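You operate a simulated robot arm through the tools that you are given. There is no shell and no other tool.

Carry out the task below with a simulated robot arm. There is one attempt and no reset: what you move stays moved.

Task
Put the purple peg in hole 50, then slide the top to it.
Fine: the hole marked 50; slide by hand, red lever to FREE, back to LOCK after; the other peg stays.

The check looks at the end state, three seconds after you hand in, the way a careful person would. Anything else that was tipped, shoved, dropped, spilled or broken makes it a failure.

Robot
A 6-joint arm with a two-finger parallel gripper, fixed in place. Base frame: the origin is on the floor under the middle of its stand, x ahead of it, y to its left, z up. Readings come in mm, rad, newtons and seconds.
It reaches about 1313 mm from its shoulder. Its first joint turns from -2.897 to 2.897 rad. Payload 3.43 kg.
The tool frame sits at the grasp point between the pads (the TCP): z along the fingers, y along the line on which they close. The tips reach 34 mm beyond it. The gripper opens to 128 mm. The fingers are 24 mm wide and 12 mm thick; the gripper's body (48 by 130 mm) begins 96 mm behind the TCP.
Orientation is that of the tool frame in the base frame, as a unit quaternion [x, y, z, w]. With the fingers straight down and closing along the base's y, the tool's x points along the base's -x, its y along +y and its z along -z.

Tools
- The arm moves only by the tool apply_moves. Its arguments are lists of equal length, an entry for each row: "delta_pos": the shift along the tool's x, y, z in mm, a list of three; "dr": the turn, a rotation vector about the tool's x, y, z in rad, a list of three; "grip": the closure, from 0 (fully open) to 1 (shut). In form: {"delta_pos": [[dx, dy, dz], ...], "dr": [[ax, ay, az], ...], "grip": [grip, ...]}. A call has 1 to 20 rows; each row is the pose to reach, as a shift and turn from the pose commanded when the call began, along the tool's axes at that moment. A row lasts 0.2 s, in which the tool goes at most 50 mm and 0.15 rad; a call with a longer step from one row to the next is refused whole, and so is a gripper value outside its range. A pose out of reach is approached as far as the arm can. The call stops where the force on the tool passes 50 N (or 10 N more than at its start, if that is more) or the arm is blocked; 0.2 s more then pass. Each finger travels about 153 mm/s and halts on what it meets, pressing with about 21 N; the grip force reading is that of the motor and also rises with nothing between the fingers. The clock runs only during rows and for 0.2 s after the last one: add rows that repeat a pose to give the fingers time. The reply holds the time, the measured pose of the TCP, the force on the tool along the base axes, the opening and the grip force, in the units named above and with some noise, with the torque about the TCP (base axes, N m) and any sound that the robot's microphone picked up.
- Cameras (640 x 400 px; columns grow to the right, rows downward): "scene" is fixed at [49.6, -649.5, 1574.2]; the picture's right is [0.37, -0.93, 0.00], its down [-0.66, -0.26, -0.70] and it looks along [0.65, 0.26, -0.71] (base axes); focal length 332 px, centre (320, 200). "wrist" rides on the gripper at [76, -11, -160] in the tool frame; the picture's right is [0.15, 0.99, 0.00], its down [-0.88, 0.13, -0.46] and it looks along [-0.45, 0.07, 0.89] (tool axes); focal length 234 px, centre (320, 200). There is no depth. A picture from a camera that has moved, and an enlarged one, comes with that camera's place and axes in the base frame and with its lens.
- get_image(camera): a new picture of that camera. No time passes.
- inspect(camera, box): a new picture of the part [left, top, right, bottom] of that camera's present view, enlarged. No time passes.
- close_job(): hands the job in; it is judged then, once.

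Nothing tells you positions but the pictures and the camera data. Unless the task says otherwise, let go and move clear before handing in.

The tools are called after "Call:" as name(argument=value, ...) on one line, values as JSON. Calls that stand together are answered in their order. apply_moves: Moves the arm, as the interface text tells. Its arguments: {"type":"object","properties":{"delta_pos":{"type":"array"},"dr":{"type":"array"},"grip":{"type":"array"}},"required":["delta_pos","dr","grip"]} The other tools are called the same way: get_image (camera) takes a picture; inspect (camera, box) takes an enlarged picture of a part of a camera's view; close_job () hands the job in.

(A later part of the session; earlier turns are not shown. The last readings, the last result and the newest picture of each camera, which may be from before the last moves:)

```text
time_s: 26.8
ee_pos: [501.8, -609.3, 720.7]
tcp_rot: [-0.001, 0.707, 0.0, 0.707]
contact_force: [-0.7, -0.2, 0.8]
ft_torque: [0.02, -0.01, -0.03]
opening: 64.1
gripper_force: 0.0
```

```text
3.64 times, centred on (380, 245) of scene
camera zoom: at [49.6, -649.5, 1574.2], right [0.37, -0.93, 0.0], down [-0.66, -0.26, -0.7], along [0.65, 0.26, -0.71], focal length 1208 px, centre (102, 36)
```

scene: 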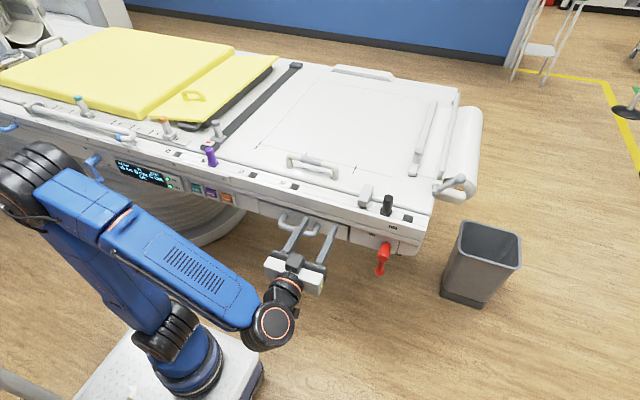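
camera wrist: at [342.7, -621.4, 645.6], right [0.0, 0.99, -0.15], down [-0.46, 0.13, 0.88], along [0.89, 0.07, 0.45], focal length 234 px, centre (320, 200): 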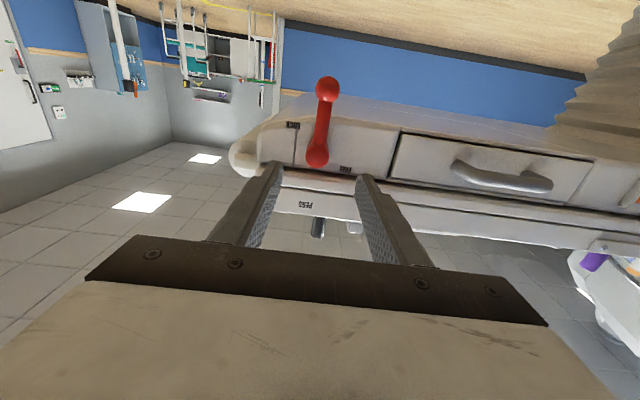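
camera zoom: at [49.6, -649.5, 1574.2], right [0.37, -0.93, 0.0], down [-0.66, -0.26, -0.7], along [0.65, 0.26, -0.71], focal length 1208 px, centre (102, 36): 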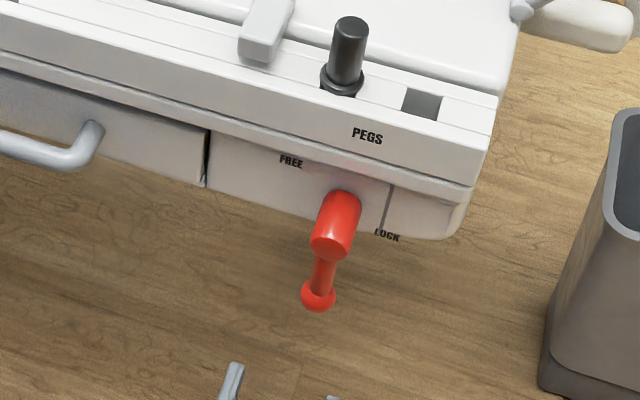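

From triangulation:
- Lever pivot: about (x 660, y -611, z 741)
- Ball: about (663, -611, 653)
- Panel face: x≈707

The arm hangs straight down beside LOCK. FREE should be a quarter turn toward +y. I'll approach the rod between hub and ball.

Call:
apply_moves(delta_pos=[[15, -0.5, 20], [31, -0.5, 45], [31, -0.5, 75], [31, -0.5, 100], [31, -0.5, 100]], dr=[[0, 0, 0], [0, 0, 0], [0, 0, 0], [0, 0, 0], [0, 0, 0]], grip=[0.5, 0.5, 0.5, 0.5, 0.5])

Call:
inspect(camera="wrist", box=[200, 60, 440, 210])

Call:
inspect(camera="scene", box=[300, 190, 460, 300])

```text
time_s: 28.0
ee_pos: [602.9, -608.9, 690.5]
tcp_rot: [-0.001, 0.707, 0.001, 0.707]
contact_force: [-0.1, -0.9, 0.2]
ft_torque: [0.01, 0.0, -0.01]
opening: 64.2
gripper_force: 0.1
```

```text
2.67 times, centred on (320, 135) of wrist
camera zoom: at [443.2, -621.8, 614.6], right [0.0, 0.99, -0.15], down [-0.46, 0.13, 0.88], along [0.89, 0.07, 0.45], focal length 624 px, centre (320, 373)
```

zoom: 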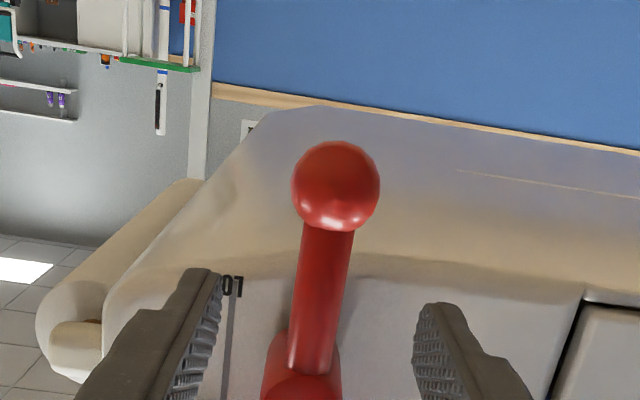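

```text
3.64 times, centred on (380, 245) of scene
camera zoom: at [49.6, -649.5, 1574.2], right [0.37, -0.93, 0.0], down [-0.66, -0.26, -0.7], along [0.65, 0.26, -0.71], focal length 1208 px, centre (102, 36)
```

zoom: 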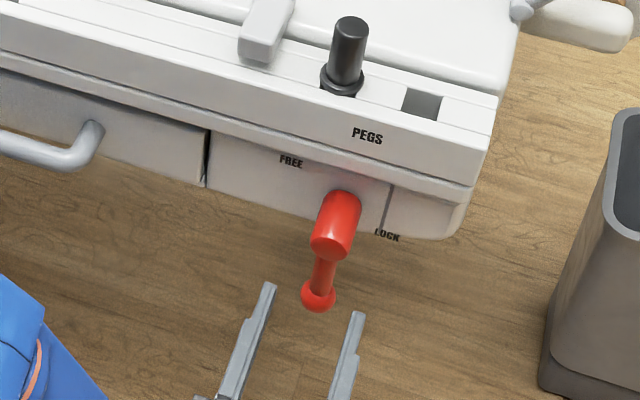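

Aligned: the TCP y is about -610.8 and the rod about -610.5, with the fingers between ball and hub height. I'll move forward and close to a loose fork around the rod.

Call:
apply_moves(delta_pos=[[0, 0, 15], [0, 0, 30], [0, 0, 47], [0, 0, 47], [0, 0, 47], [0, 0, 47]], dr=[[0, 0, 0], [0, 0, 0], [0, 0, 0], [0, 0, 0], [0, 0, 0], [0, 0, 0]], grip=[0.5, 0.5, 0.5, 0.7, 0.82, 0.82])

Call:
inspect(camera="wrist", box=[200, 60, 440, 210])

Call:
inspect(camera="scene", box=[320, 200, 440, 290])

```text
time_s: 29.4
ee_pos: [650.1, -609.7, 690.9]
tcp_rot: [-0.001, 0.707, 0.001, 0.707]
contact_force: [0.2, -0.3, 0.0]
ft_torque: [0.01, 0.02, -0.01]
opening: 23.3
gripper_force: 0.0
```

```text
2.67 times, centred on (320, 135) of wrist
camera zoom: at [489.6, -621.3, 616.1], right [0.0, 0.99, -0.15], down [-0.46, 0.13, 0.88], along [0.89, 0.07, 0.45], focal length 624 px, centre (320, 373)
```

zoom: 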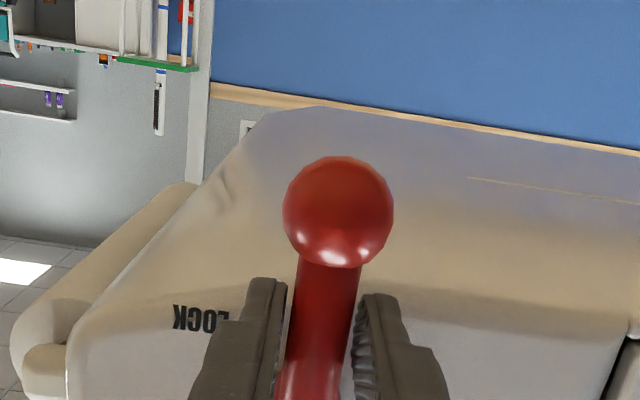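

```text
4.44 times, centred on (380, 245) of scene
camera zoom: at [49.6, -649.5, 1574.2], right [0.37, -0.93, 0.0], down [-0.66, -0.26, -0.7], along [0.65, 0.26, -0.71], focal length 1476 px, centre (53, 0)
```

zoom: 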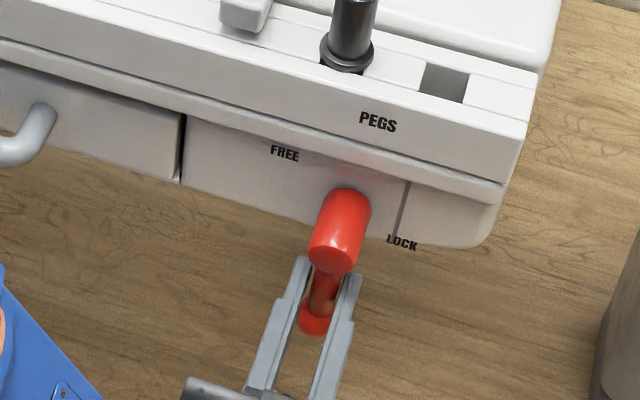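

The fork straddles the rod. I'll start the arc toward FREE, rotating about the pivot with a small test portion first.

Call:
apply_moves(delta_pos=[[-0.2, 4.9, 0], [-1.0, 9.7, 0], [-2.2, 14.5, 0], [-3.9, 19.1, 0], [-6.0, 23.5, 0], [-6.0, 23.5, 0]], dr=[[0, 0, 0.1], [0, 0, 0.2], [0, 0, 0.3], [0, 0, 0.4], [0, 0, 0.5], [0, 0, 0.5]], grip=[0.82, 0.82, 0.82, 0.82, 0.82, 0.82])

Call:
inspect(camera="wrist", box=[200, 60, 440, 210])

Call:
inspect(camera="scene", box=[320, 200, 440, 290])

```text
time_s: 30.8
ee_pos: [648.6, -586.3, 698.6]
tcp_rot: [0.174, 0.685, 0.176, 0.685]
contact_force: [0.2, 0.0, 0.5]
ft_torque: [0.02, -0.01, -0.03]
opening: 23.0
gripper_force: 0.4
```

```text
2.67 times, centred on (320, 135) of wrist
camera zoom: at [488.9, -560.9, 626.9], right [0.0, 0.94, 0.35], down [-0.46, -0.31, 0.83], along [0.89, -0.16, 0.43], focal length 624 px, centre (320, 373)
```

zoom: 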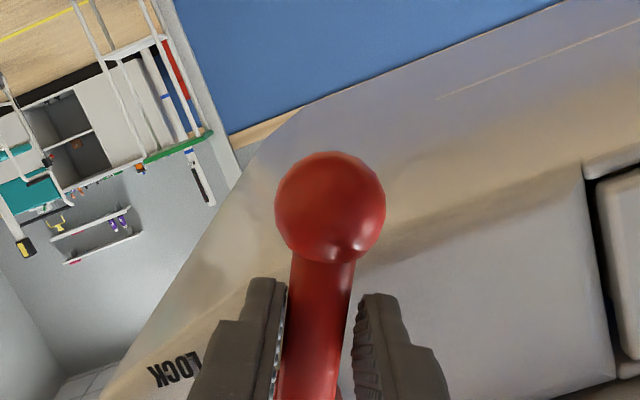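

```text
4.44 times, centred on (380, 245) of scene
camera zoom: at [49.6, -649.5, 1574.2], right [0.37, -0.93, 0.0], down [-0.66, -0.26, -0.7], along [0.65, 0.26, -0.71], focal length 1476 px, centre (53, 0)
```

zoom: 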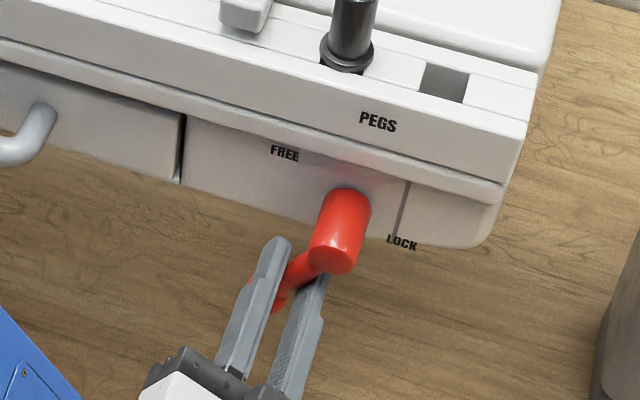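

The lever follows easily with the arc. I'll continue to the full quarter turn.

Call:
apply_moves(delta_pos=[[-0.2, 4.9, 0], [-1.0, 9.7, 0], [-2.2, 14.5, 0], [-3.9, 19.1, 0], [-6.0, 23.5, 0], [-8.6, 27.7, 0], [-11.5, 31.6, 0], [-14.9, 35.2, 0], [-18.5, 38.4, 0], [-22.5, 41.2, 0], [-25.5, 43.0, 0], [-28.5, 44.5, 0], [-28.5, 44.5, 0]], dr=[[0, 0, 0.1], [0, 0, 0.2], [0, 0, 0.3], [0, 0, 0.4], [0, 0, 0.5], [0, 0, 0.6], [0, 0, 0.7], [0, 0, 0.8], [0, 0, 0.9], [0, 0, 1.0], [0, 0, 1.07], [0, 0, 1.14], [0, 0, 1.14]], grip=[0.82, 0.82, 0.82, 0.82, 0.82, 0.82, 0.82, 0.82, 0.82, 0.82, 0.82, 0.82, 0.82])

Call:
inspect(camera="wrist", box=[200, 60, 440, 210])

Call:
inspect(camera="scene", box=[320, 200, 440, 290])

```text
time_s: 33.6
ee_pos: [647.7, -560.3, 743.5]
tcp_rot: [0.516, 0.483, 0.518, 0.481]
contact_force: [1.6, -0.9, -5.9]
ft_torque: [-0.07, 0.08, -0.09]
opening: 26.0
gripper_force: 2.8
```

```text
2.67 times, centred on (320, 135) of wrist
camera zoom: at [488.2, -485.3, 737.6], right [0.0, 0.08, 1.0], down [-0.45, -0.89, 0.07], along [0.89, -0.45, 0.04], focal length 624 px, centre (320, 373)
```

zoom: 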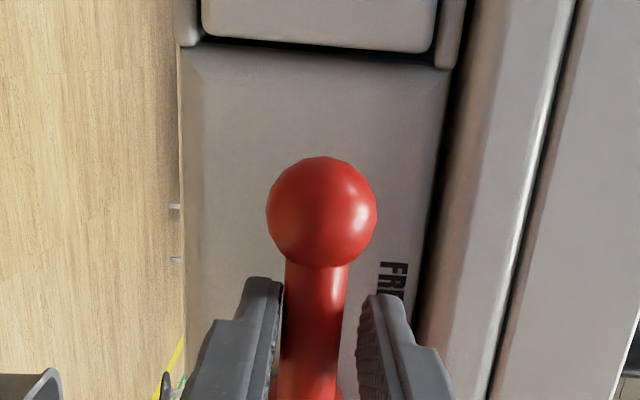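

```text
4.44 times, centred on (380, 245) of scene
camera zoom: at [49.6, -649.5, 1574.2], right [0.37, -0.93, 0.0], down [-0.66, -0.26, -0.7], along [0.65, 0.26, -0.71], focal length 1476 px, centre (53, 0)
```

zoom: 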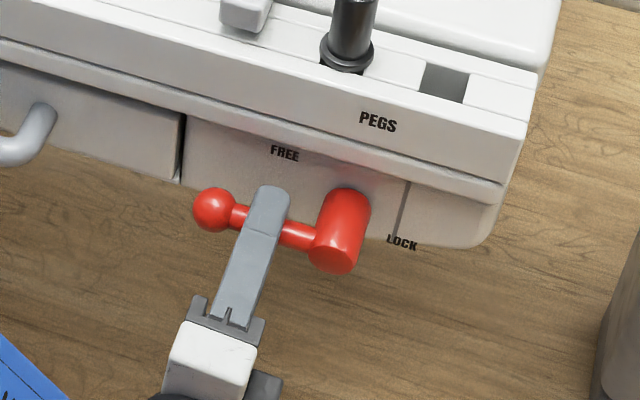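

The lever now sits horizontal under the FREE label and has met its stop. I'll open the fingers and back away to confirm it stays there.

Call:
apply_moves(delta_pos=[[0, -2, 0], [0, -2, 0], [0, -2, 0], [0, -2, -25], [0, -2, -60], [0, -2, -100], [0, -2, -130], [0, -2, -130]], dr=[[0, 0, 0], [0, 0, 0], [0, 0, 0], [0, 0, 0], [0, 0, 0], [0, 0, 0], [0, 0, 0], [0, 0, 0]], grip=[0.7, 0.6, 0.55, 0.55, 0.55, 0.55, 0.55, 0.55])

Call:
get_image(camera="wrist")

Call:
inspect(camera="scene", box=[320, 200, 440, 290])

Call:
get_image(camera="scene")

```text
time_s: 35.4
ee_pos: [517.6, -560.9, 742.1]
tcp_rot: [0.517, 0.484, 0.517, 0.481]
contact_force: [-0.2, -0.3, 0.0]
ft_torque: [0.0, 0.02, 0.0]
opening: 57.5
gripper_force: 0.0
```

```text
taken
camera wrist: at [358.3, -485.7, 735.7], right [0.0, 0.08, 1.0], down [-0.45, -0.89, 0.07], along [0.89, -0.45, 0.04], focal length 234 px, centre (320, 200)
```

wrist: 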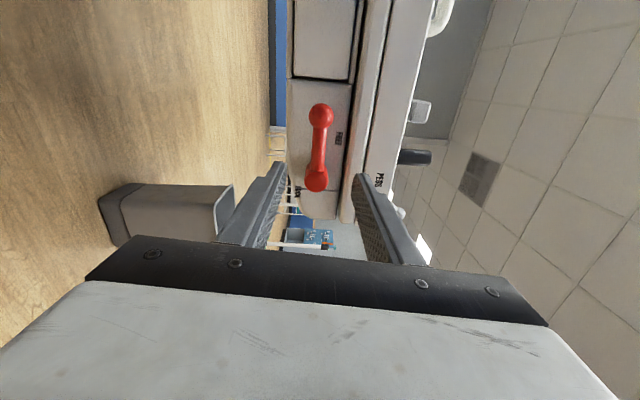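

```text
4.44 times, centred on (380, 245) of scene
camera zoom: at [49.6, -649.5, 1574.2], right [0.37, -0.93, 0.0], down [-0.66, -0.26, -0.7], along [0.65, 0.26, -0.71], focal length 1476 px, centre (53, 0)
```

zoom: 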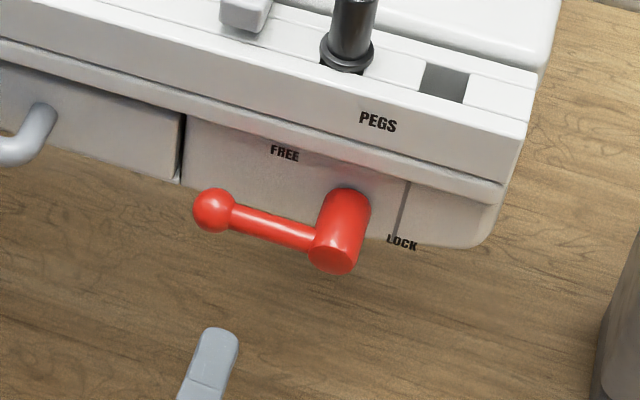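

```text
taken
```

scene: 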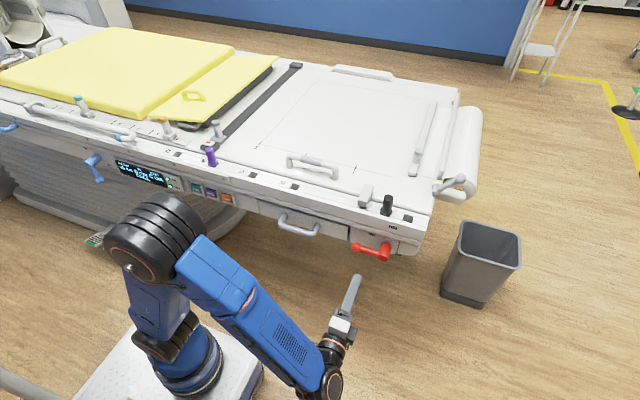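

The lever stays at FREE, horizontal toward +y. Next I'll turn the gripper back to fingers-down, first unrolling and rising while still in front of the table.

Call:
apply_moves(delta_pos=[[12, 16, 0], [25, 33, 0], [37, 50, 0], [50, 66, 0], [62, 83, 0], [75, 100, 0], [87, 116, 0], [100, 133, 0], [112, 150, 0], [125, 166, 0], [137, 183, 0], [150, 200, 0], [150, 200, 0]], dr=[[0, 0, -0.137], [0, 0, -0.274], [0, 0, -0.41], [0, 0, -0.547], [0, 0, -0.684], [0, 0, -0.82], [0, 0, -0.957], [0, 0, -1.094], [0, 0, -1.23], [0, 0, -1.367], [0, 0, -1.504], [0, 0, -1.64], [0, 0, -1.64]], grip=[0.55, 0.55, 0.55, 0.55, 0.55, 0.55, 0.55, 0.55, 0.55, 0.55, 0.55, 0.55, 0.55])

Call:
get_image(camera="scene")

```text
time_s: 38.2
ee_pos: [517.0, -424.4, 954.7]
tcp_rot: [-0.001, 0.707, 0.0, 0.707]
contact_force: [0.2, 0.5, -0.1]
ft_torque: [-0.02, 0.04, -0.01]
opening: 57.5
gripper_force: 0.1
```

```text
taken
```

scene: 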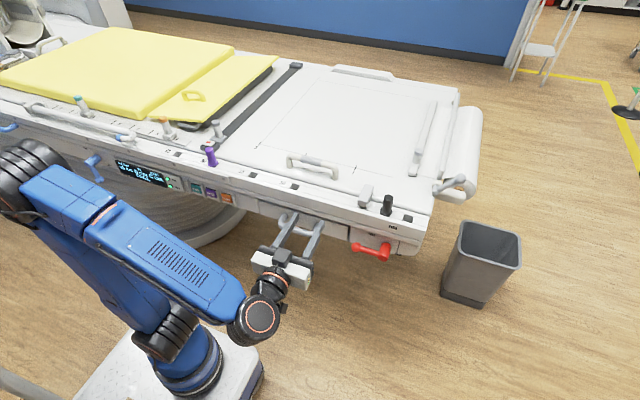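

Back to forward-pointing without roll. Now I'll rotate to fingers-down while rising above table height.

Call:
apply_moves(delta_pos=[[-15, -2, 0], [-30, -4, 0], [-45, -6, 0], [-60, -8, 10], [-75, -10, 22], [-90, -12, 35], [-100, -15, 48], [-110, -18, 62], [-118, -20, 77], [-125, -22, 92], [-125, -24, 108], [-125, -26, 123], [-125, -26, 123]], dr=[[0, 0.131, 0], [0, 0.262, 0], [0, 0.393, 0], [0, 0.524, 0], [0, 0.655, 0], [0, 0.785, 0], [0, 0.916, 0], [0, 1.047, 0], [0, 1.178, 0], [0, 1.309, 0], [0, 1.44, 0], [0, 1.5708, 0], [0, 1.5708, 0]], grip=[0.55, 0.7, 0.8, 0.9, 1, 1, 1, 1, 1, 1, 1, 1, 1])

Call:
get_image(camera="scene")

Call:
get_image(camera="wrist")

Call:
inspect(camera="scene", box=[260, 130, 360, 190])

```text
time_s: 41.0
ee_pos: [641.7, -452.2, 1079.0]
tcp_rot: [-0.001, 1.0, 0.0, 0.0]
contact_force: [0.1, 0.3, -0.6]
ft_torque: [-0.01, 0.02, 0.0]
opening: 0.0
gripper_force: 21.3
```

```text
taken
```

scene: 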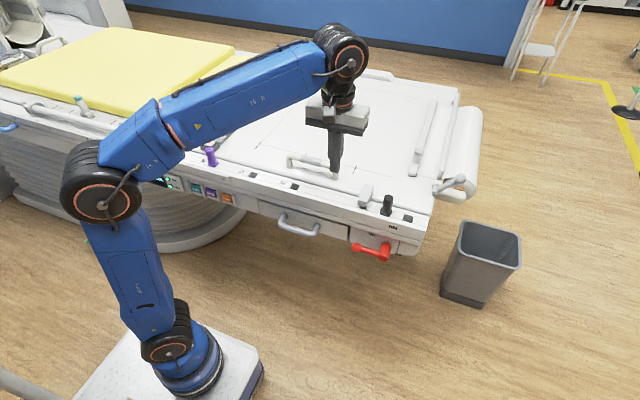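

```text
taken
camera wrist: at [566.2, -464.3, 1238.6], right [-0.15, 0.99, 0.0], down [0.88, 0.13, 0.45], along [0.45, 0.07, -0.89], focal length 234 px, centre (320, 200)
```

wrist: 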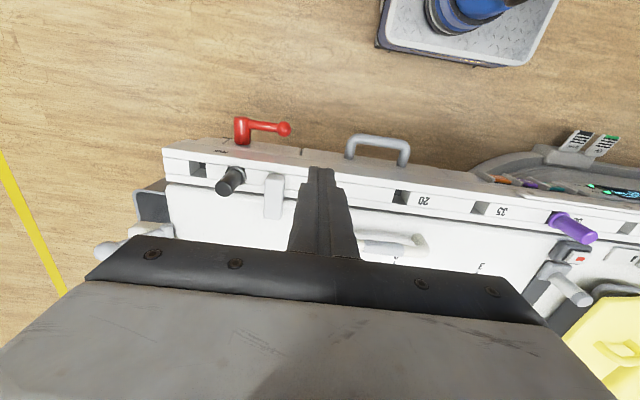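

```text
6.40 times, centred on (310, 160) of scene
camera zoom: at [49.6, -649.5, 1574.2], right [0.37, -0.93, 0.0], down [-0.66, -0.26, -0.7], along [0.65, 0.26, -0.71], focal length 2125 px, centre (384, 456)
```

zoom: 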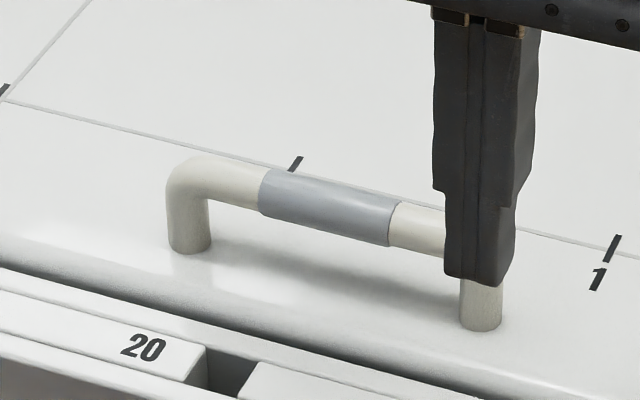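

The handle is a U-shaped bar on the top's near edge. I'll shift forward to see both of its posts from the wrist camera and triangulate.

Call:
apply_moves(delta_pos=[[-30, -3, 0], [-60, -6, 0], [-90, -8, 0], [-90, -8, 0]], dr=[[0, 0, 0], [0, 0, 0], [0, 0, 0], [0, 0, 0]], grip=[1, 1, 1, 1])

Call:
get_image(camera="wrist")

Call:
inspect(camera="wrist", box=[320, 120, 480, 220])

Call:
inspect(camera="scene", box=[260, 130, 360, 190])

```text
time_s: 42.0
ee_pos: [730.9, -460.0, 1076.8]
tcp_rot: [0.0, 1.0, -0.001, 0.0]
contact_force: [0.2, -0.2, 0.2]
ft_torque: [0.01, -0.03, 0.01]
opening: 0.0
gripper_force: 21.0
```

```text
taken
camera wrist: at [654.4, -471.3, 1236.8], right [-0.15, 0.99, 0.0], down [0.88, 0.13, 0.46], along [0.45, 0.07, -0.89], focal length 234 px, centre (320, 200)
```

wrist: 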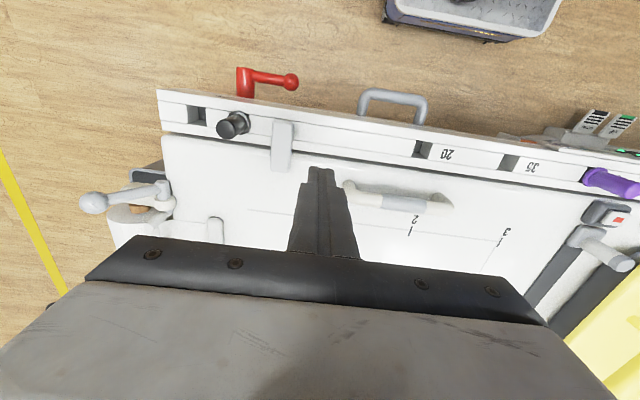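

```text
4.00 times, centred on (400, 170) of wrist
camera zoom: at [654.4, -471.3, 1236.8], right [-0.15, 0.99, 0.0], down [0.88, 0.13, 0.46], along [0.45, 0.07, -0.89], focal length 937 px, centre (0, 320)
```

zoom: 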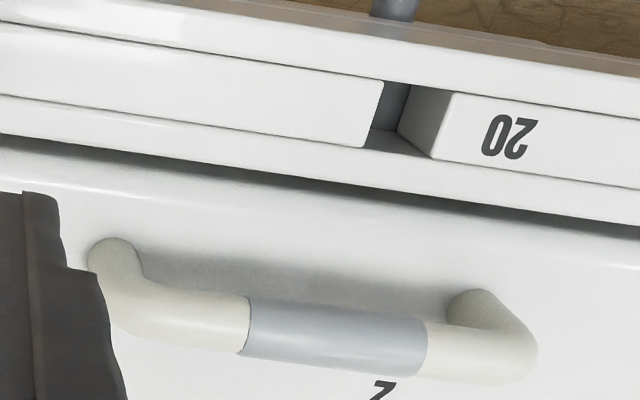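

```text
6.40 times, centred on (310, 160) of scene
camera zoom: at [49.6, -649.5, 1574.2], right [0.37, -0.93, 0.0], down [-0.66, -0.26, -0.7], along [0.65, 0.26, -0.71], focal length 2125 px, centre (384, 456)
```

zoom: 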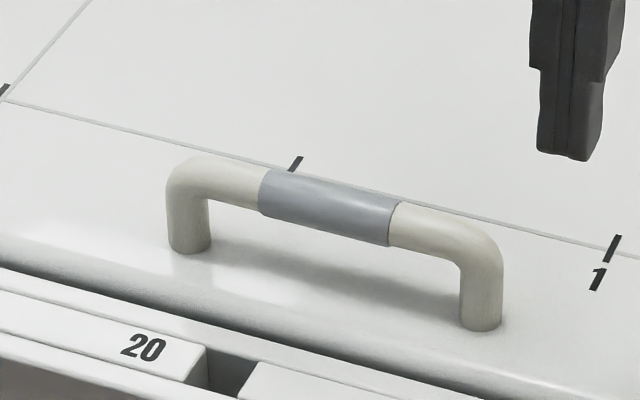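

Handle posts are at about (803, -400) and (800, -242), and the top surface is at z≈868. I'll yaw the gripper 90° so the closed fingers push in their stiff direction, positioned behind (-y of) the handle's -y post.

Call:
apply_moves(delta_pos=[[-7, 1, 0], [-14, 3, 0], [-21, 4, 0], [-28, 6, 0], [-35, 7, 0], [-42, 9, 0], [-49, 10, 0], [-56, 11, 0], [-62, 12, 0], [-67, 14, 0], [-72, 15, 0], [-72, 15, 0]], dr=[[0, 0, -0.143], [0, 0, -0.286], [0, 0, -0.428], [0, 0, -0.571], [0, 0, -0.714], [0, 0, -0.857], [0, 0, -1.0], [0, 0, -1.142], [0, 0, -1.285], [0, 0, -1.428], [0, 0, -1.5708], [0, 0, -1.5708]], grip=[1, 1, 1, 1, 1, 1, 1, 1, 1, 1, 1, 1])

Call:
get_image(camera="wrist")

Call:
get_image(camera="scene")

```text
time_s: 44.6
ee_pos: [804.0, -442.6, 1077.3]
tcp_rot: [0.709, -0.705, 0.001, 0.001]
contact_force: [0.5, -0.1, 0.2]
ft_torque: [0.02, 0.0, -0.01]
opening: 0.0
gripper_force: 20.8
```

```text
taken
camera wrist: at [815.2, -519.3, 1236.9], right [-0.99, -0.15, 0.0], down [-0.13, 0.88, 0.45], along [-0.07, 0.45, -0.89], focal length 234 px, centre (320, 200)
```

wrist: 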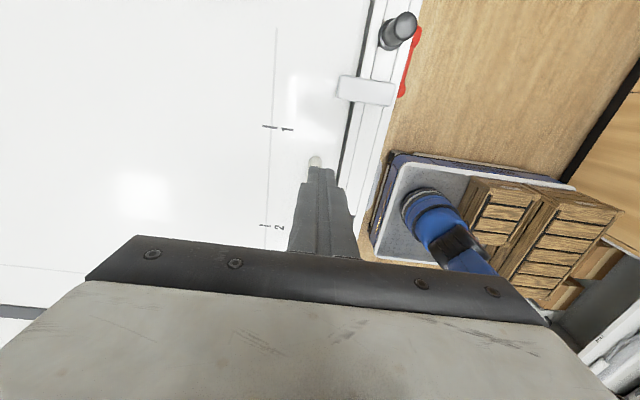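

```text
taken
```

scene: 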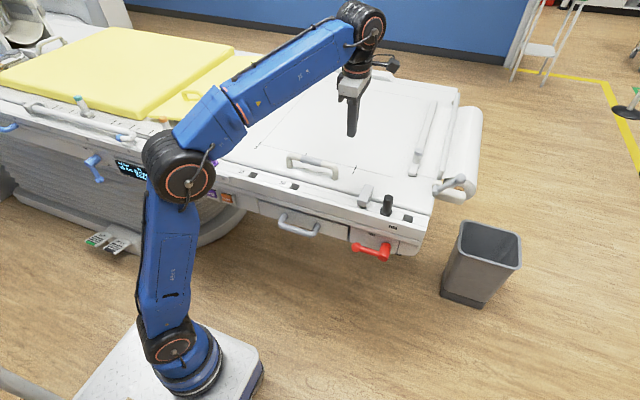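

Oriented correctly; the fingers are at about y=-443 and the post's -y side at about -410. I'll descend beside the post, with the tips ending about 8 mm above the surface.

Call:
apply_moves(delta_pos=[[0, 0, 35], [0, 0, 70], [0, 0, 100], [0, 0, 125], [0, 0, 140], [0, 0, 140]], dr=[[0, 0, 0], [0, 0, 0], [0, 0, 0], [0, 0, 0], [0, 0, 0], [0, 0, 0]], grip=[1, 1, 1, 1, 1, 1])

Call:
inspect(camera="scene", box=[270, 110, 400, 190])

Call:
inspect(camera="wrist", box=[240, 120, 400, 220])

```text
time_s: 46.0
ee_pos: [803.7, -442.4, 937.1]
tcp_rot: [0.708, -0.706, 0.0, 0.001]
contact_force: [-0.4, -0.2, -0.3]
ft_torque: [-0.01, 0.0, -0.01]
opening: 0.0
gripper_force: 20.7
```

```text
4.92 times, centred on (335, 150) of scene
camera zoom: at [49.6, -649.5, 1574.2], right [0.37, -0.93, 0.0], down [-0.66, -0.26, -0.7], along [0.65, 0.26, -0.71], focal length 1635 px, centre (246, 446)
```

zoom: 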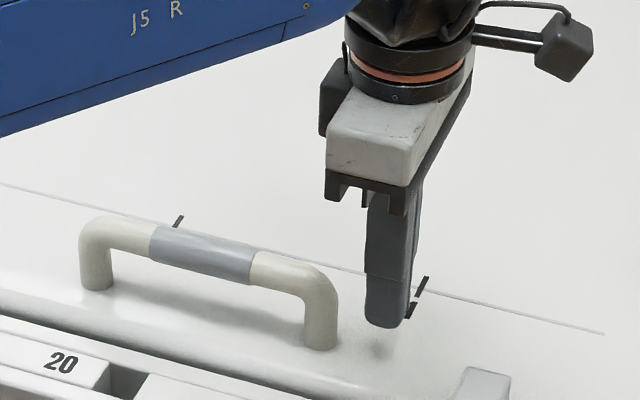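

```text
4.00 times, centred on (320, 170) of wrist
camera zoom: at [815.5, -519.4, 1096.4], right [-0.99, -0.15, 0.0], down [-0.13, 0.88, 0.45], along [-0.07, 0.45, -0.89], focal length 937 px, centre (320, 320)
```

zoom: 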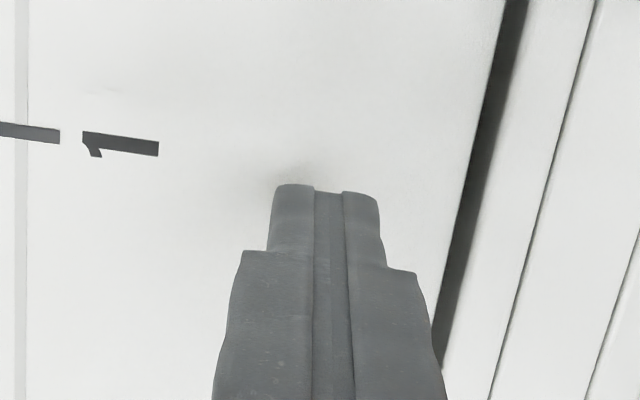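

Clearance looks right. I'll lower the last 26 mm.

Call:
apply_moves(delta_pos=[[0, 1.5, 10], [0, 1.5, 19], [0, 1.5, 26], [0, 1.5, 26]], dr=[[0, 0, 0], [0, 0, 0], [0, 0, 0], [0, 0, 0]], grip=[1, 1, 1, 1])

Call:
inspect(camera="scene", box=[290, 130, 370, 180])

```text
time_s: 47.0
ee_pos: [801.3, -443.2, 912.2]
tcp_rot: [0.708, -0.706, 0.0, 0.001]
contact_force: [-0.5, 0.4, 0.0]
ft_torque: [-0.07, 0.0, -0.03]
opening: 0.1
gripper_force: 21.2
```

```text
8.00 times, centred on (330, 155) of scene
camera zoom: at [49.6, -649.5, 1574.2], right [0.37, -0.93, 0.0], down [-0.66, -0.26, -0.7], along [0.65, 0.26, -0.71], focal length 2656 px, centre (240, 560)
```

zoom: 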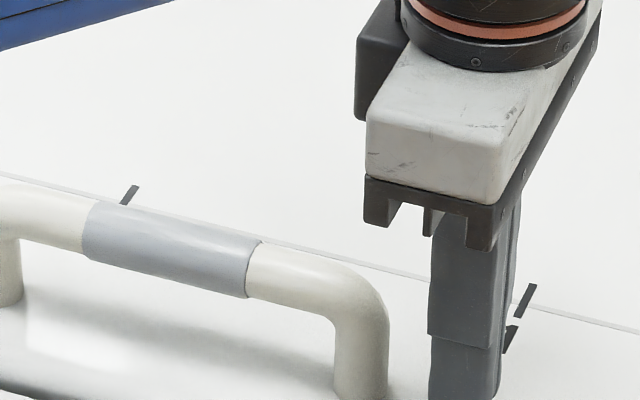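

In position. Now a first small push toward +y to see whether the top slides and how much force it takes.

Call:
apply_moves(delta_pos=[[-7, 0, 0], [-14, 0, 0], [-20, 0, 0], [-26, 0, 0], [-33, 0, 0], [-40, 0, 0], [-48, 0, 0]], dr=[[0, 0, 0], [0, 0, 0], [0, 0, 0], [0, 0, 0], [0, 0, 0], [0, 0, 0], [0, 0, 0]], grip=[1, 1, 1, 1, 1, 1, 1])

Call:
get_image(camera="scene")

Call:
inspect(camera="scene", box=[270, 110, 430, 210])

```text
time_s: 48.6
ee_pos: [801.2, -394.4, 912.2]
tcp_rot: [0.708, -0.707, 0.0, 0.0]
contact_force: [-0.7, 0.2, 0.7]
ft_torque: [-0.01, -0.02, 0.0]
opening: 0.1
gripper_force: 21.3
```

```text
taken
```

scene: 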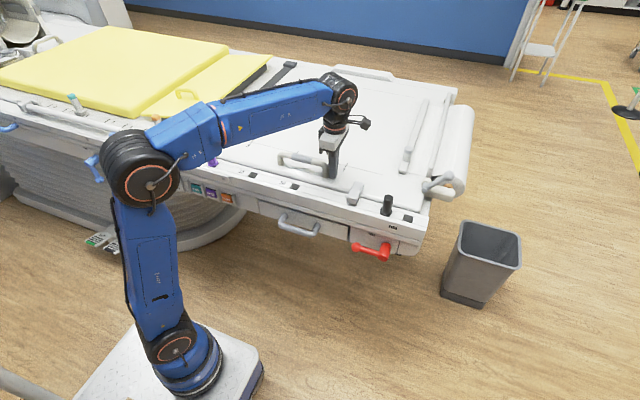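

```text
4.00 times, centred on (350, 160) of scene
camera zoom: at [49.6, -649.5, 1574.2], right [0.37, -0.93, 0.0], down [-0.66, -0.26, -0.7], along [0.65, 0.26, -0.71], focal length 1328 px, centre (200, 360)
```

zoom: 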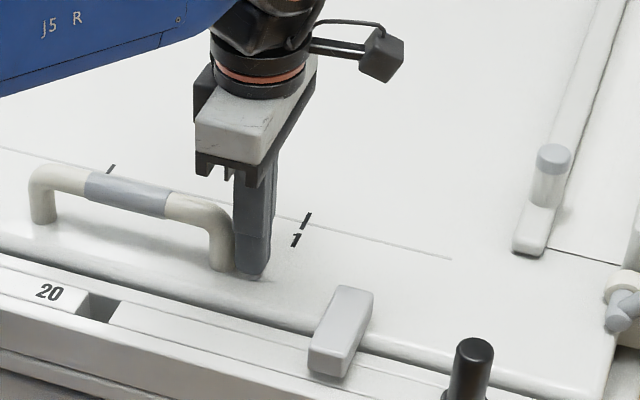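

The top slides freely and carries everything with it; it has moved about 29 mm so far. I'll continue at a gentle pace.

Call:
apply_moves(delta_pos=[[-8, 0, 0], [-18, 0, 0], [-29, 0, 0], [-40, 0, 0], [-52, 0, 0], [-64, 0, 0], [-76, 0, 0], [-88, 0, 0], [-100, 0, 0], [-112, 0, 0], [-123, 0, 0], [-133, 0, 0], [-142, 0, 0], [-149, 0, 0], [-154, 0, 0]], dr=[[0, 0, 0], [0, 0, 0], [0, 0, 0], [0, 0, 0], [0, 0, 0], [0, 0, 0], [0, 0, 0], [0, 0, 0], [0, 0, 0], [0, 0, 0], [0, 0, 0], [0, 0, 0], [0, 0, 0], [0, 0, 0], [0, 0, 0]], grip=[1, 1, 1, 1, 1, 1, 1, 1, 1, 1, 1, 1, 1, 1, 1])

Call:
get_image(camera="scene")

Call:
get_image(camera="wrist")

Call:
inspect(camera="scene", box=[230, 110, 390, 210])

```text
time_s: 51.8
ee_pos: [804.2, -239.7, 911.1]
tcp_rot: [0.708, -0.707, 0.001, 0.0]
contact_force: [-0.9, -0.2, -1.0]
ft_torque: [0.0, 0.01, -0.01]
opening: 0.1
gripper_force: 21.1
```

```text
taken
```

scene: 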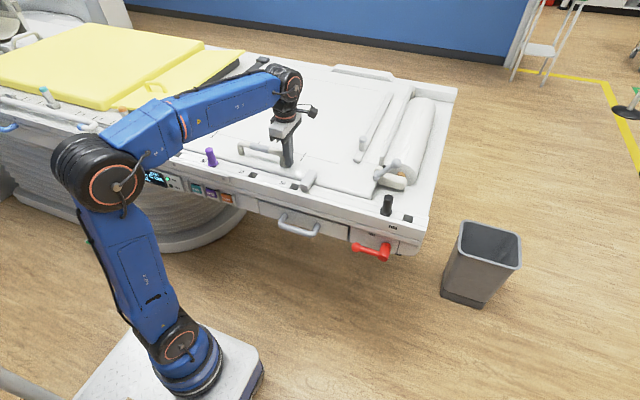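

```text
taken
camera wrist: at [814.7, -316.8, 1071.2], right [-0.99, -0.15, 0.0], down [-0.13, 0.88, 0.46], along [-0.07, 0.45, -0.89], focal length 234 px, centre (320, 200)
```

wrist: 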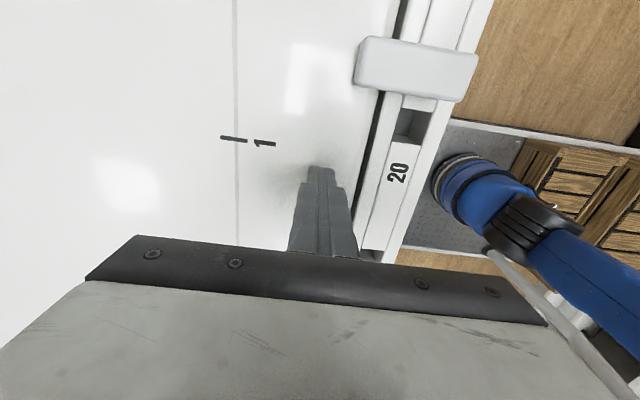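

```text
4.00 times, centred on (310, 160) of scene
camera zoom: at [49.6, -649.5, 1574.2], right [0.37, -0.93, 0.0], down [-0.66, -0.26, -0.7], along [0.65, 0.26, -0.71], focal length 1328 px, centre (360, 360)
```

zoom: 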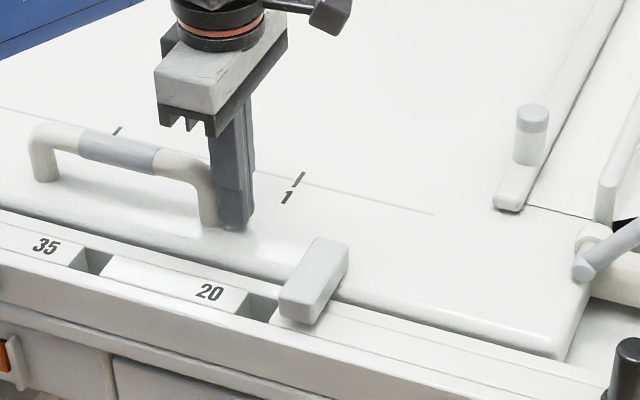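

Moved about 182 mm with nothing in the way. I'll keep pushing.

Call:
apply_moves(delta_pos=[[-8, 0, 0], [-18, 0, 0], [-29, 0, 0], [-40, 0, 0], [-52, 0, 0], [-64, 0, 0], [-76, 0, 0], [-88, 0, 0], [-100, 0, 0], [-112, 0, 0], [-123, 0, 0], [-133, 0, 0], [-142, 0, 0], [-149, 0, 0], [-154, 0, 0]], dr=[[0, 0, 0], [0, 0, 0], [0, 0, 0], [0, 0, 0], [0, 0, 0], [0, 0, 0], [0, 0, 0], [0, 0, 0], [0, 0, 0], [0, 0, 0], [0, 0, 0], [0, 0, 0], [0, 0, 0], [0, 0, 0], [0, 0, 0]], grip=[1, 1, 1, 1, 1, 1, 1, 1, 1, 1, 1, 1, 1, 1, 1])

Call:
get_image(camera="scene")

Call:
get_image(camera="wrist")

Call:
inspect(camera="scene", box=[190, 110, 350, 210])

```text
time_s: 55.0
ee_pos: [801.5, -87.4, 913.2]
tcp_rot: [0.707, -0.707, 0.0, 0.0]
contact_force: [0.4, 0.9, 0.6]
ft_torque: [0.0, 0.01, -0.01]
opening: 0.0
gripper_force: 20.8
```

```text
taken
```

scene: 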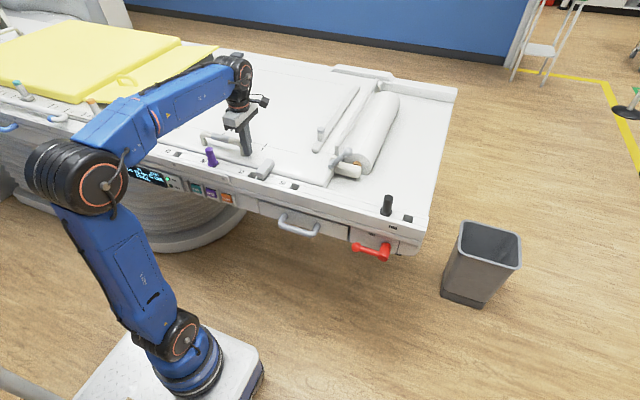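

```text
taken
camera wrist: at [812.6, -164.0, 1072.5], right [-0.99, -0.15, 0.0], down [-0.13, 0.88, 0.46], along [-0.07, 0.45, -0.89], focal length 234 px, centre (320, 200)
```

wrist: 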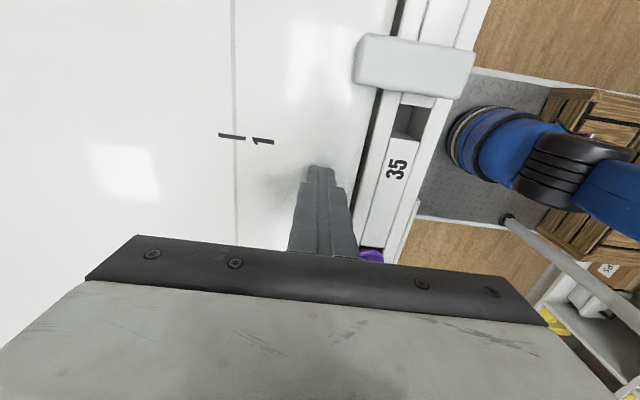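

```text
4.00 times, centred on (270, 160) of scene
camera zoom: at [49.6, -649.5, 1574.2], right [0.37, -0.93, 0.0], down [-0.66, -0.26, -0.7], along [0.65, 0.26, -0.71], focal length 1328 px, centre (520, 360)
```

zoom: 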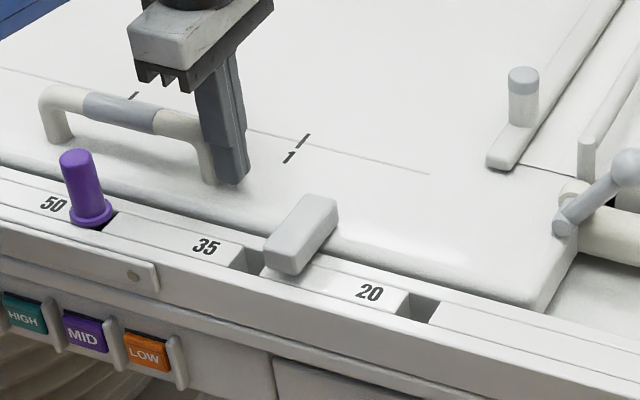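

About 335 mm so far, with about 155-165 mm left before the lug meets the peg. I'll push 105 mm more, then slow down.

Call:
apply_moves(delta_pos=[[-8, 0, 0], [-18, 0, 0], [-29, 0, 0], [-40, 0, 0], [-52, 0, 0], [-64, 0, 0], [-75, 0, 0], [-85, 0, 0], [-93, 0, 0], [-100, 0, 0], [-105, 0, 0], [-105, 0, 0]], dr=[[0, 0, 0], [0, 0, 0], [0, 0, 0], [0, 0, 0], [0, 0, 0], [0, 0, 0], [0, 0, 0], [0, 0, 0], [0, 0, 0], [0, 0, 0], [0, 0, 0], [0, 0, 0]], grip=[1, 1, 1, 1, 1, 1, 1, 1, 1, 1, 1, 1])

Call:
get_image(camera="scene")

Call:
get_image(camera="wrist")

Call:
inspect(camera="scene", box=[180, 120, 300, 195])

Call:
inspect(camera="scene", box=[0, 20, 200, 145])

```text
time_s: 57.6
ee_pos: [799.8, 16.6, 911.0]
tcp_rot: [0.708, -0.707, 0.0, 0.0]
contact_force: [0.1, 0.0, 0.6]
ft_torque: [-0.02, -0.01, 0.0]
opening: 0.0
gripper_force: 21.0
```

```text
taken
```

scene: 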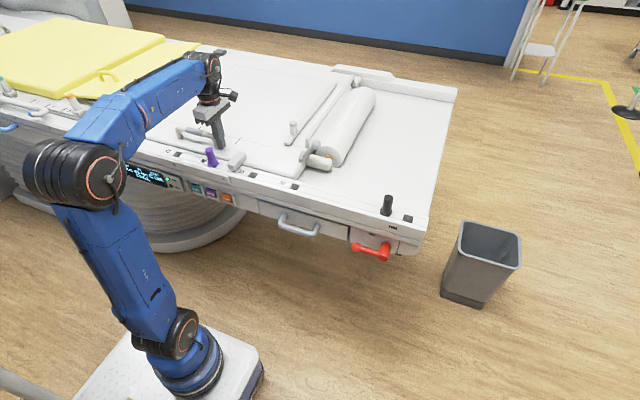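

```text
taken
camera wrist: at [811.4, -59.6, 1071.4], right [-0.99, -0.15, 0.0], down [-0.13, 0.88, 0.46], along [-0.07, 0.45, -0.89], focal length 234 px, centre (320, 200)
```

wrist: 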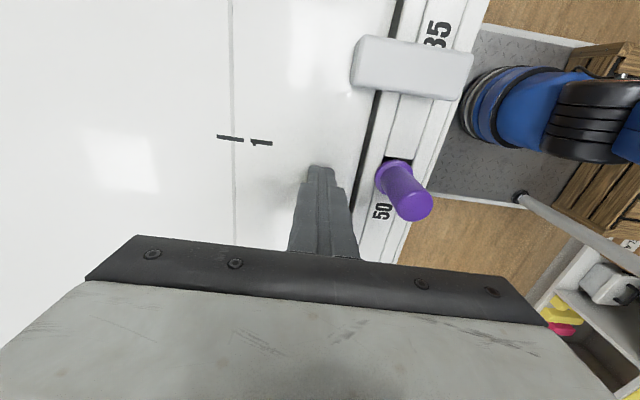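

```text
5.33 times, centred on (240, 158) of scene
camera zoom: at [49.6, -649.5, 1574.2], right [0.37, -0.93, 0.0], down [-0.66, -0.26, -0.7], along [0.65, 0.26, -0.71], focal length 1771 px, centre (747, 427)
```

zoom: 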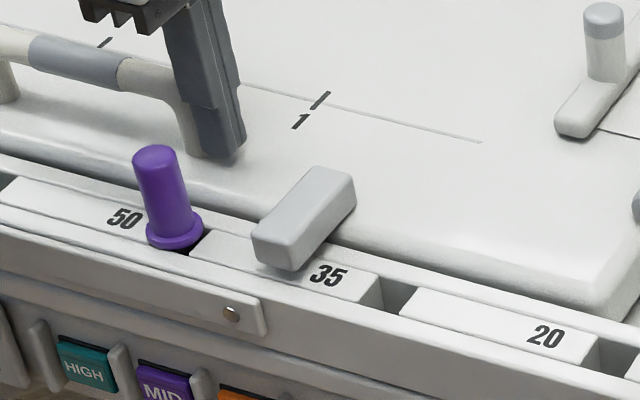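

```text
3.20 times, centred on (100, 82) of scene
camera zoom: at [49.6, -649.5, 1574.2], right [0.37, -0.93, 0.0], down [-0.66, -0.26, -0.7], along [0.65, 0.26, -0.71], focal length 1063 px, centre (1024, 576)
```

zoom: 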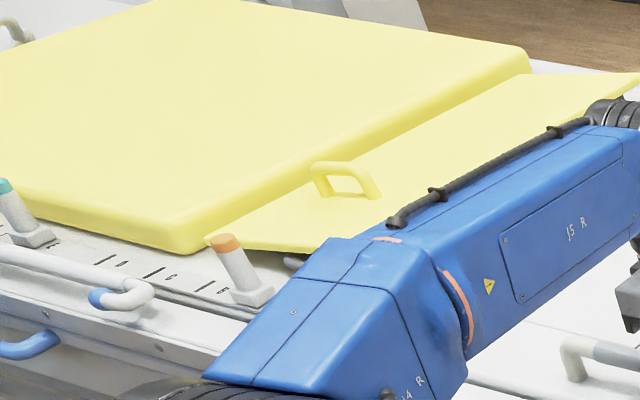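

About 439 mm moved, with a gap of about 50-55 mm between lug and peg. I'll approach slowly now.

Call:
apply_moves(delta_pos=[[-6, 0, 0], [-12, 0, 0], [-18, 0, 0], [-24, 0, 0], [-30, 0, 0], [-35, 0, 0], [-38, 0, 0], [-38, 0, 0]], dr=[[0, 0, 0], [0, 0, 0], [0, 0, 0], [0, 0, 0], [0, 0, 0], [0, 0, 0], [0, 0, 0], [0, 0, 0]], grip=[1, 1, 1, 1, 1, 1, 1, 1])

Call:
inspect(camera="wrist", box=[320, 80, 480, 230])

Call:
inspect(camera="scene", box=[190, 130, 270, 180])

```text
time_s: 59.4
ee_pos: [801.2, 54.8, 910.7]
tcp_rot: [0.707, -0.707, 0.0, 0.0]
contact_force: [-0.9, -1.2, -0.1]
ft_torque: [-0.06, -0.01, 0.01]
opening: 0.0
gripper_force: 20.9
```

```text
2.67 times, centred on (400, 155) of wrist
camera zoom: at [812.5, -20.8, 1070.2], right [-0.99, -0.15, 0.0], down [-0.13, 0.88, 0.45], along [-0.07, 0.45, -0.89], focal length 624 px, centre (107, 320)
```

zoom: 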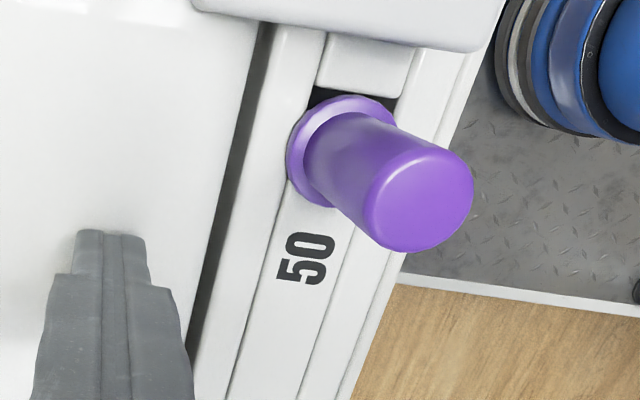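

```text
8.00 times, centred on (230, 155) of scene
camera zoom: at [49.6, -649.5, 1574.2], right [0.37, -0.93, 0.0], down [-0.66, -0.26, -0.7], along [0.65, 0.26, -0.71], focal length 2656 px, centre (1040, 560)
```

zoom: 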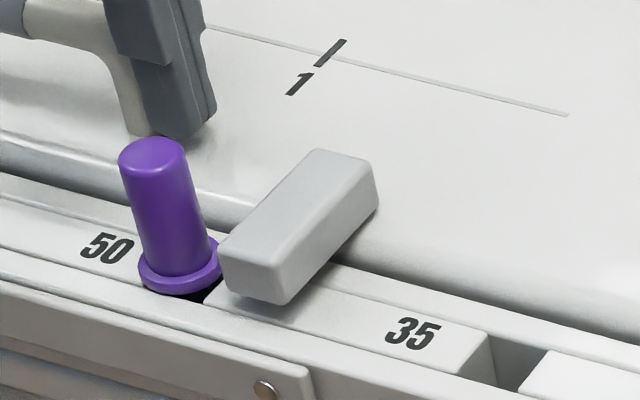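

About 20 mm left. I'll go 13 mm more in small rows and look again.

Call:
apply_moves(delta_pos=[[-3, 0, 0], [-6, 0, 0], [-9, 0, 0], [-12, 0, 0], [-14, 0, 0], [-14, 0, 0]], dr=[[0, 0, 0], [0, 0, 0], [0, 0, 0], [0, 0, 0], [0, 0, 0], [0, 0, 0]], grip=[1, 1, 1, 1, 1, 1])

Call:
inspect(camera="wrist", box=[320, 60, 480, 210])

Call:
inspect(camera="scene", box=[190, 135, 250, 175])

```text
time_s: 60.8
ee_pos: [800.4, 68.9, 911.7]
tcp_rot: [0.707, -0.707, -0.001, 0.0]
contact_force: [0.1, 0.1, 0.1]
ft_torque: [0.04, 0.0, 0.0]
opening: 0.0
gripper_force: 20.9
```

```text
2.67 times, centred on (400, 135) of wrist
camera zoom: at [812.4, -6.3, 1071.3], right [-0.99, -0.15, 0.0], down [-0.13, 0.88, 0.46], along [-0.07, 0.45, -0.89], focal length 624 px, centre (107, 373)
```

zoom: 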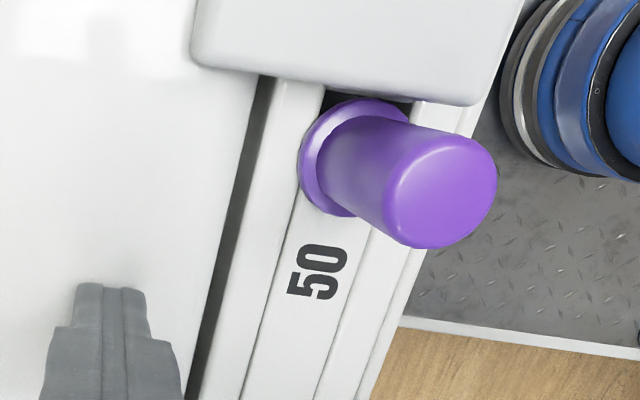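

```text
10.00 times, centred on (220, 155) of scene
camera zoom: at [49.6, -649.5, 1574.2], right [0.37, -0.93, 0.0], down [-0.66, -0.26, -0.7], along [0.65, 0.26, -0.71], focal length 3320 px, centre (1320, 650)
```

zoom: 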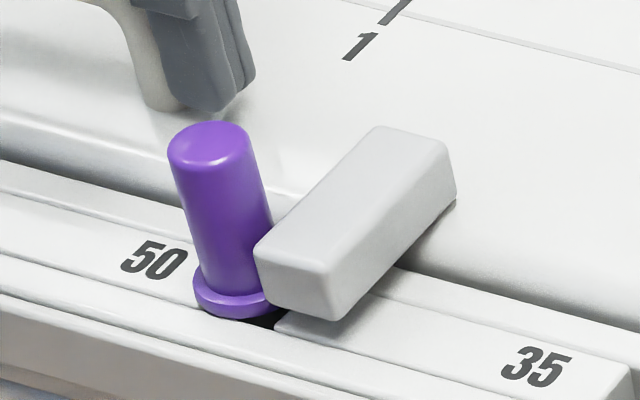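

Very close now; the lug face is a few mm from the peg body. I'll creep 2 mm at a time and watch the force.

Call:
apply_moves(delta_pos=[[-1.5, 0, 0], [-3, 0, 0], [-4.5, 0, 0], [-4.5, 0, 0]], dr=[[0, 0, 0], [0, 0, 0], [0, 0, 0], [0, 0, 0]], grip=[1, 1, 1, 1])

Call:
inspect(camera="wrist", box=[350, 60, 450, 150])

Call:
inspect(camera="scene", box=[200, 140, 240, 170])

```text
time_s: 61.8
ee_pos: [800.0, 73.3, 910.6]
tcp_rot: [0.708, -0.707, 0.001, 0.001]
contact_force: [1.2, -3.5, 1.4]
ft_torque: [-0.14, -0.06, -0.02]
opening: 0.0
gripper_force: 21.0
```

```text
4.44 times, centred on (400, 105) of wrist
camera zoom: at [811.6, -2.8, 1070.7], right [-0.99, -0.15, 0.0], down [-0.13, 0.88, 0.45], along [-0.07, 0.45, -0.89], focal length 1041 px, centre (-36, 622)
```

zoom: 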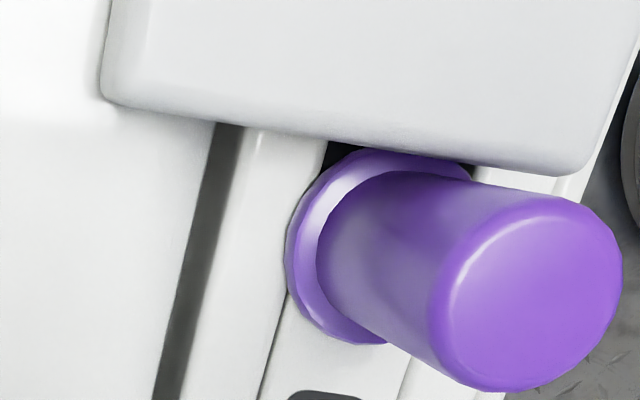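

```text
13.33 times, centred on (220, 155) of scene
camera zoom: at [49.6, -649.5, 1574.2], right [0.37, -0.93, 0.0], down [-0.66, -0.26, -0.7], along [0.65, 0.26, -0.71], focal length 4427 px, centre (1653, 800)
```

zoom: 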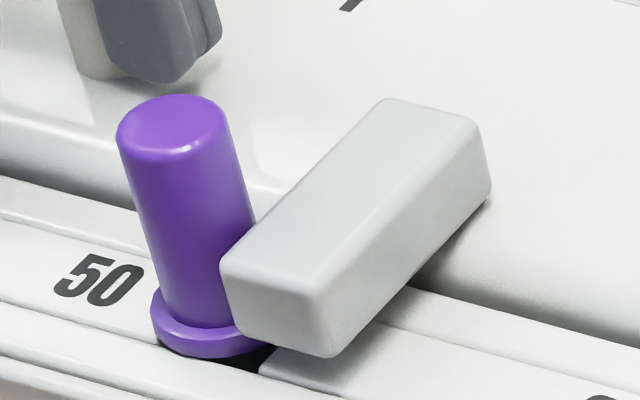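

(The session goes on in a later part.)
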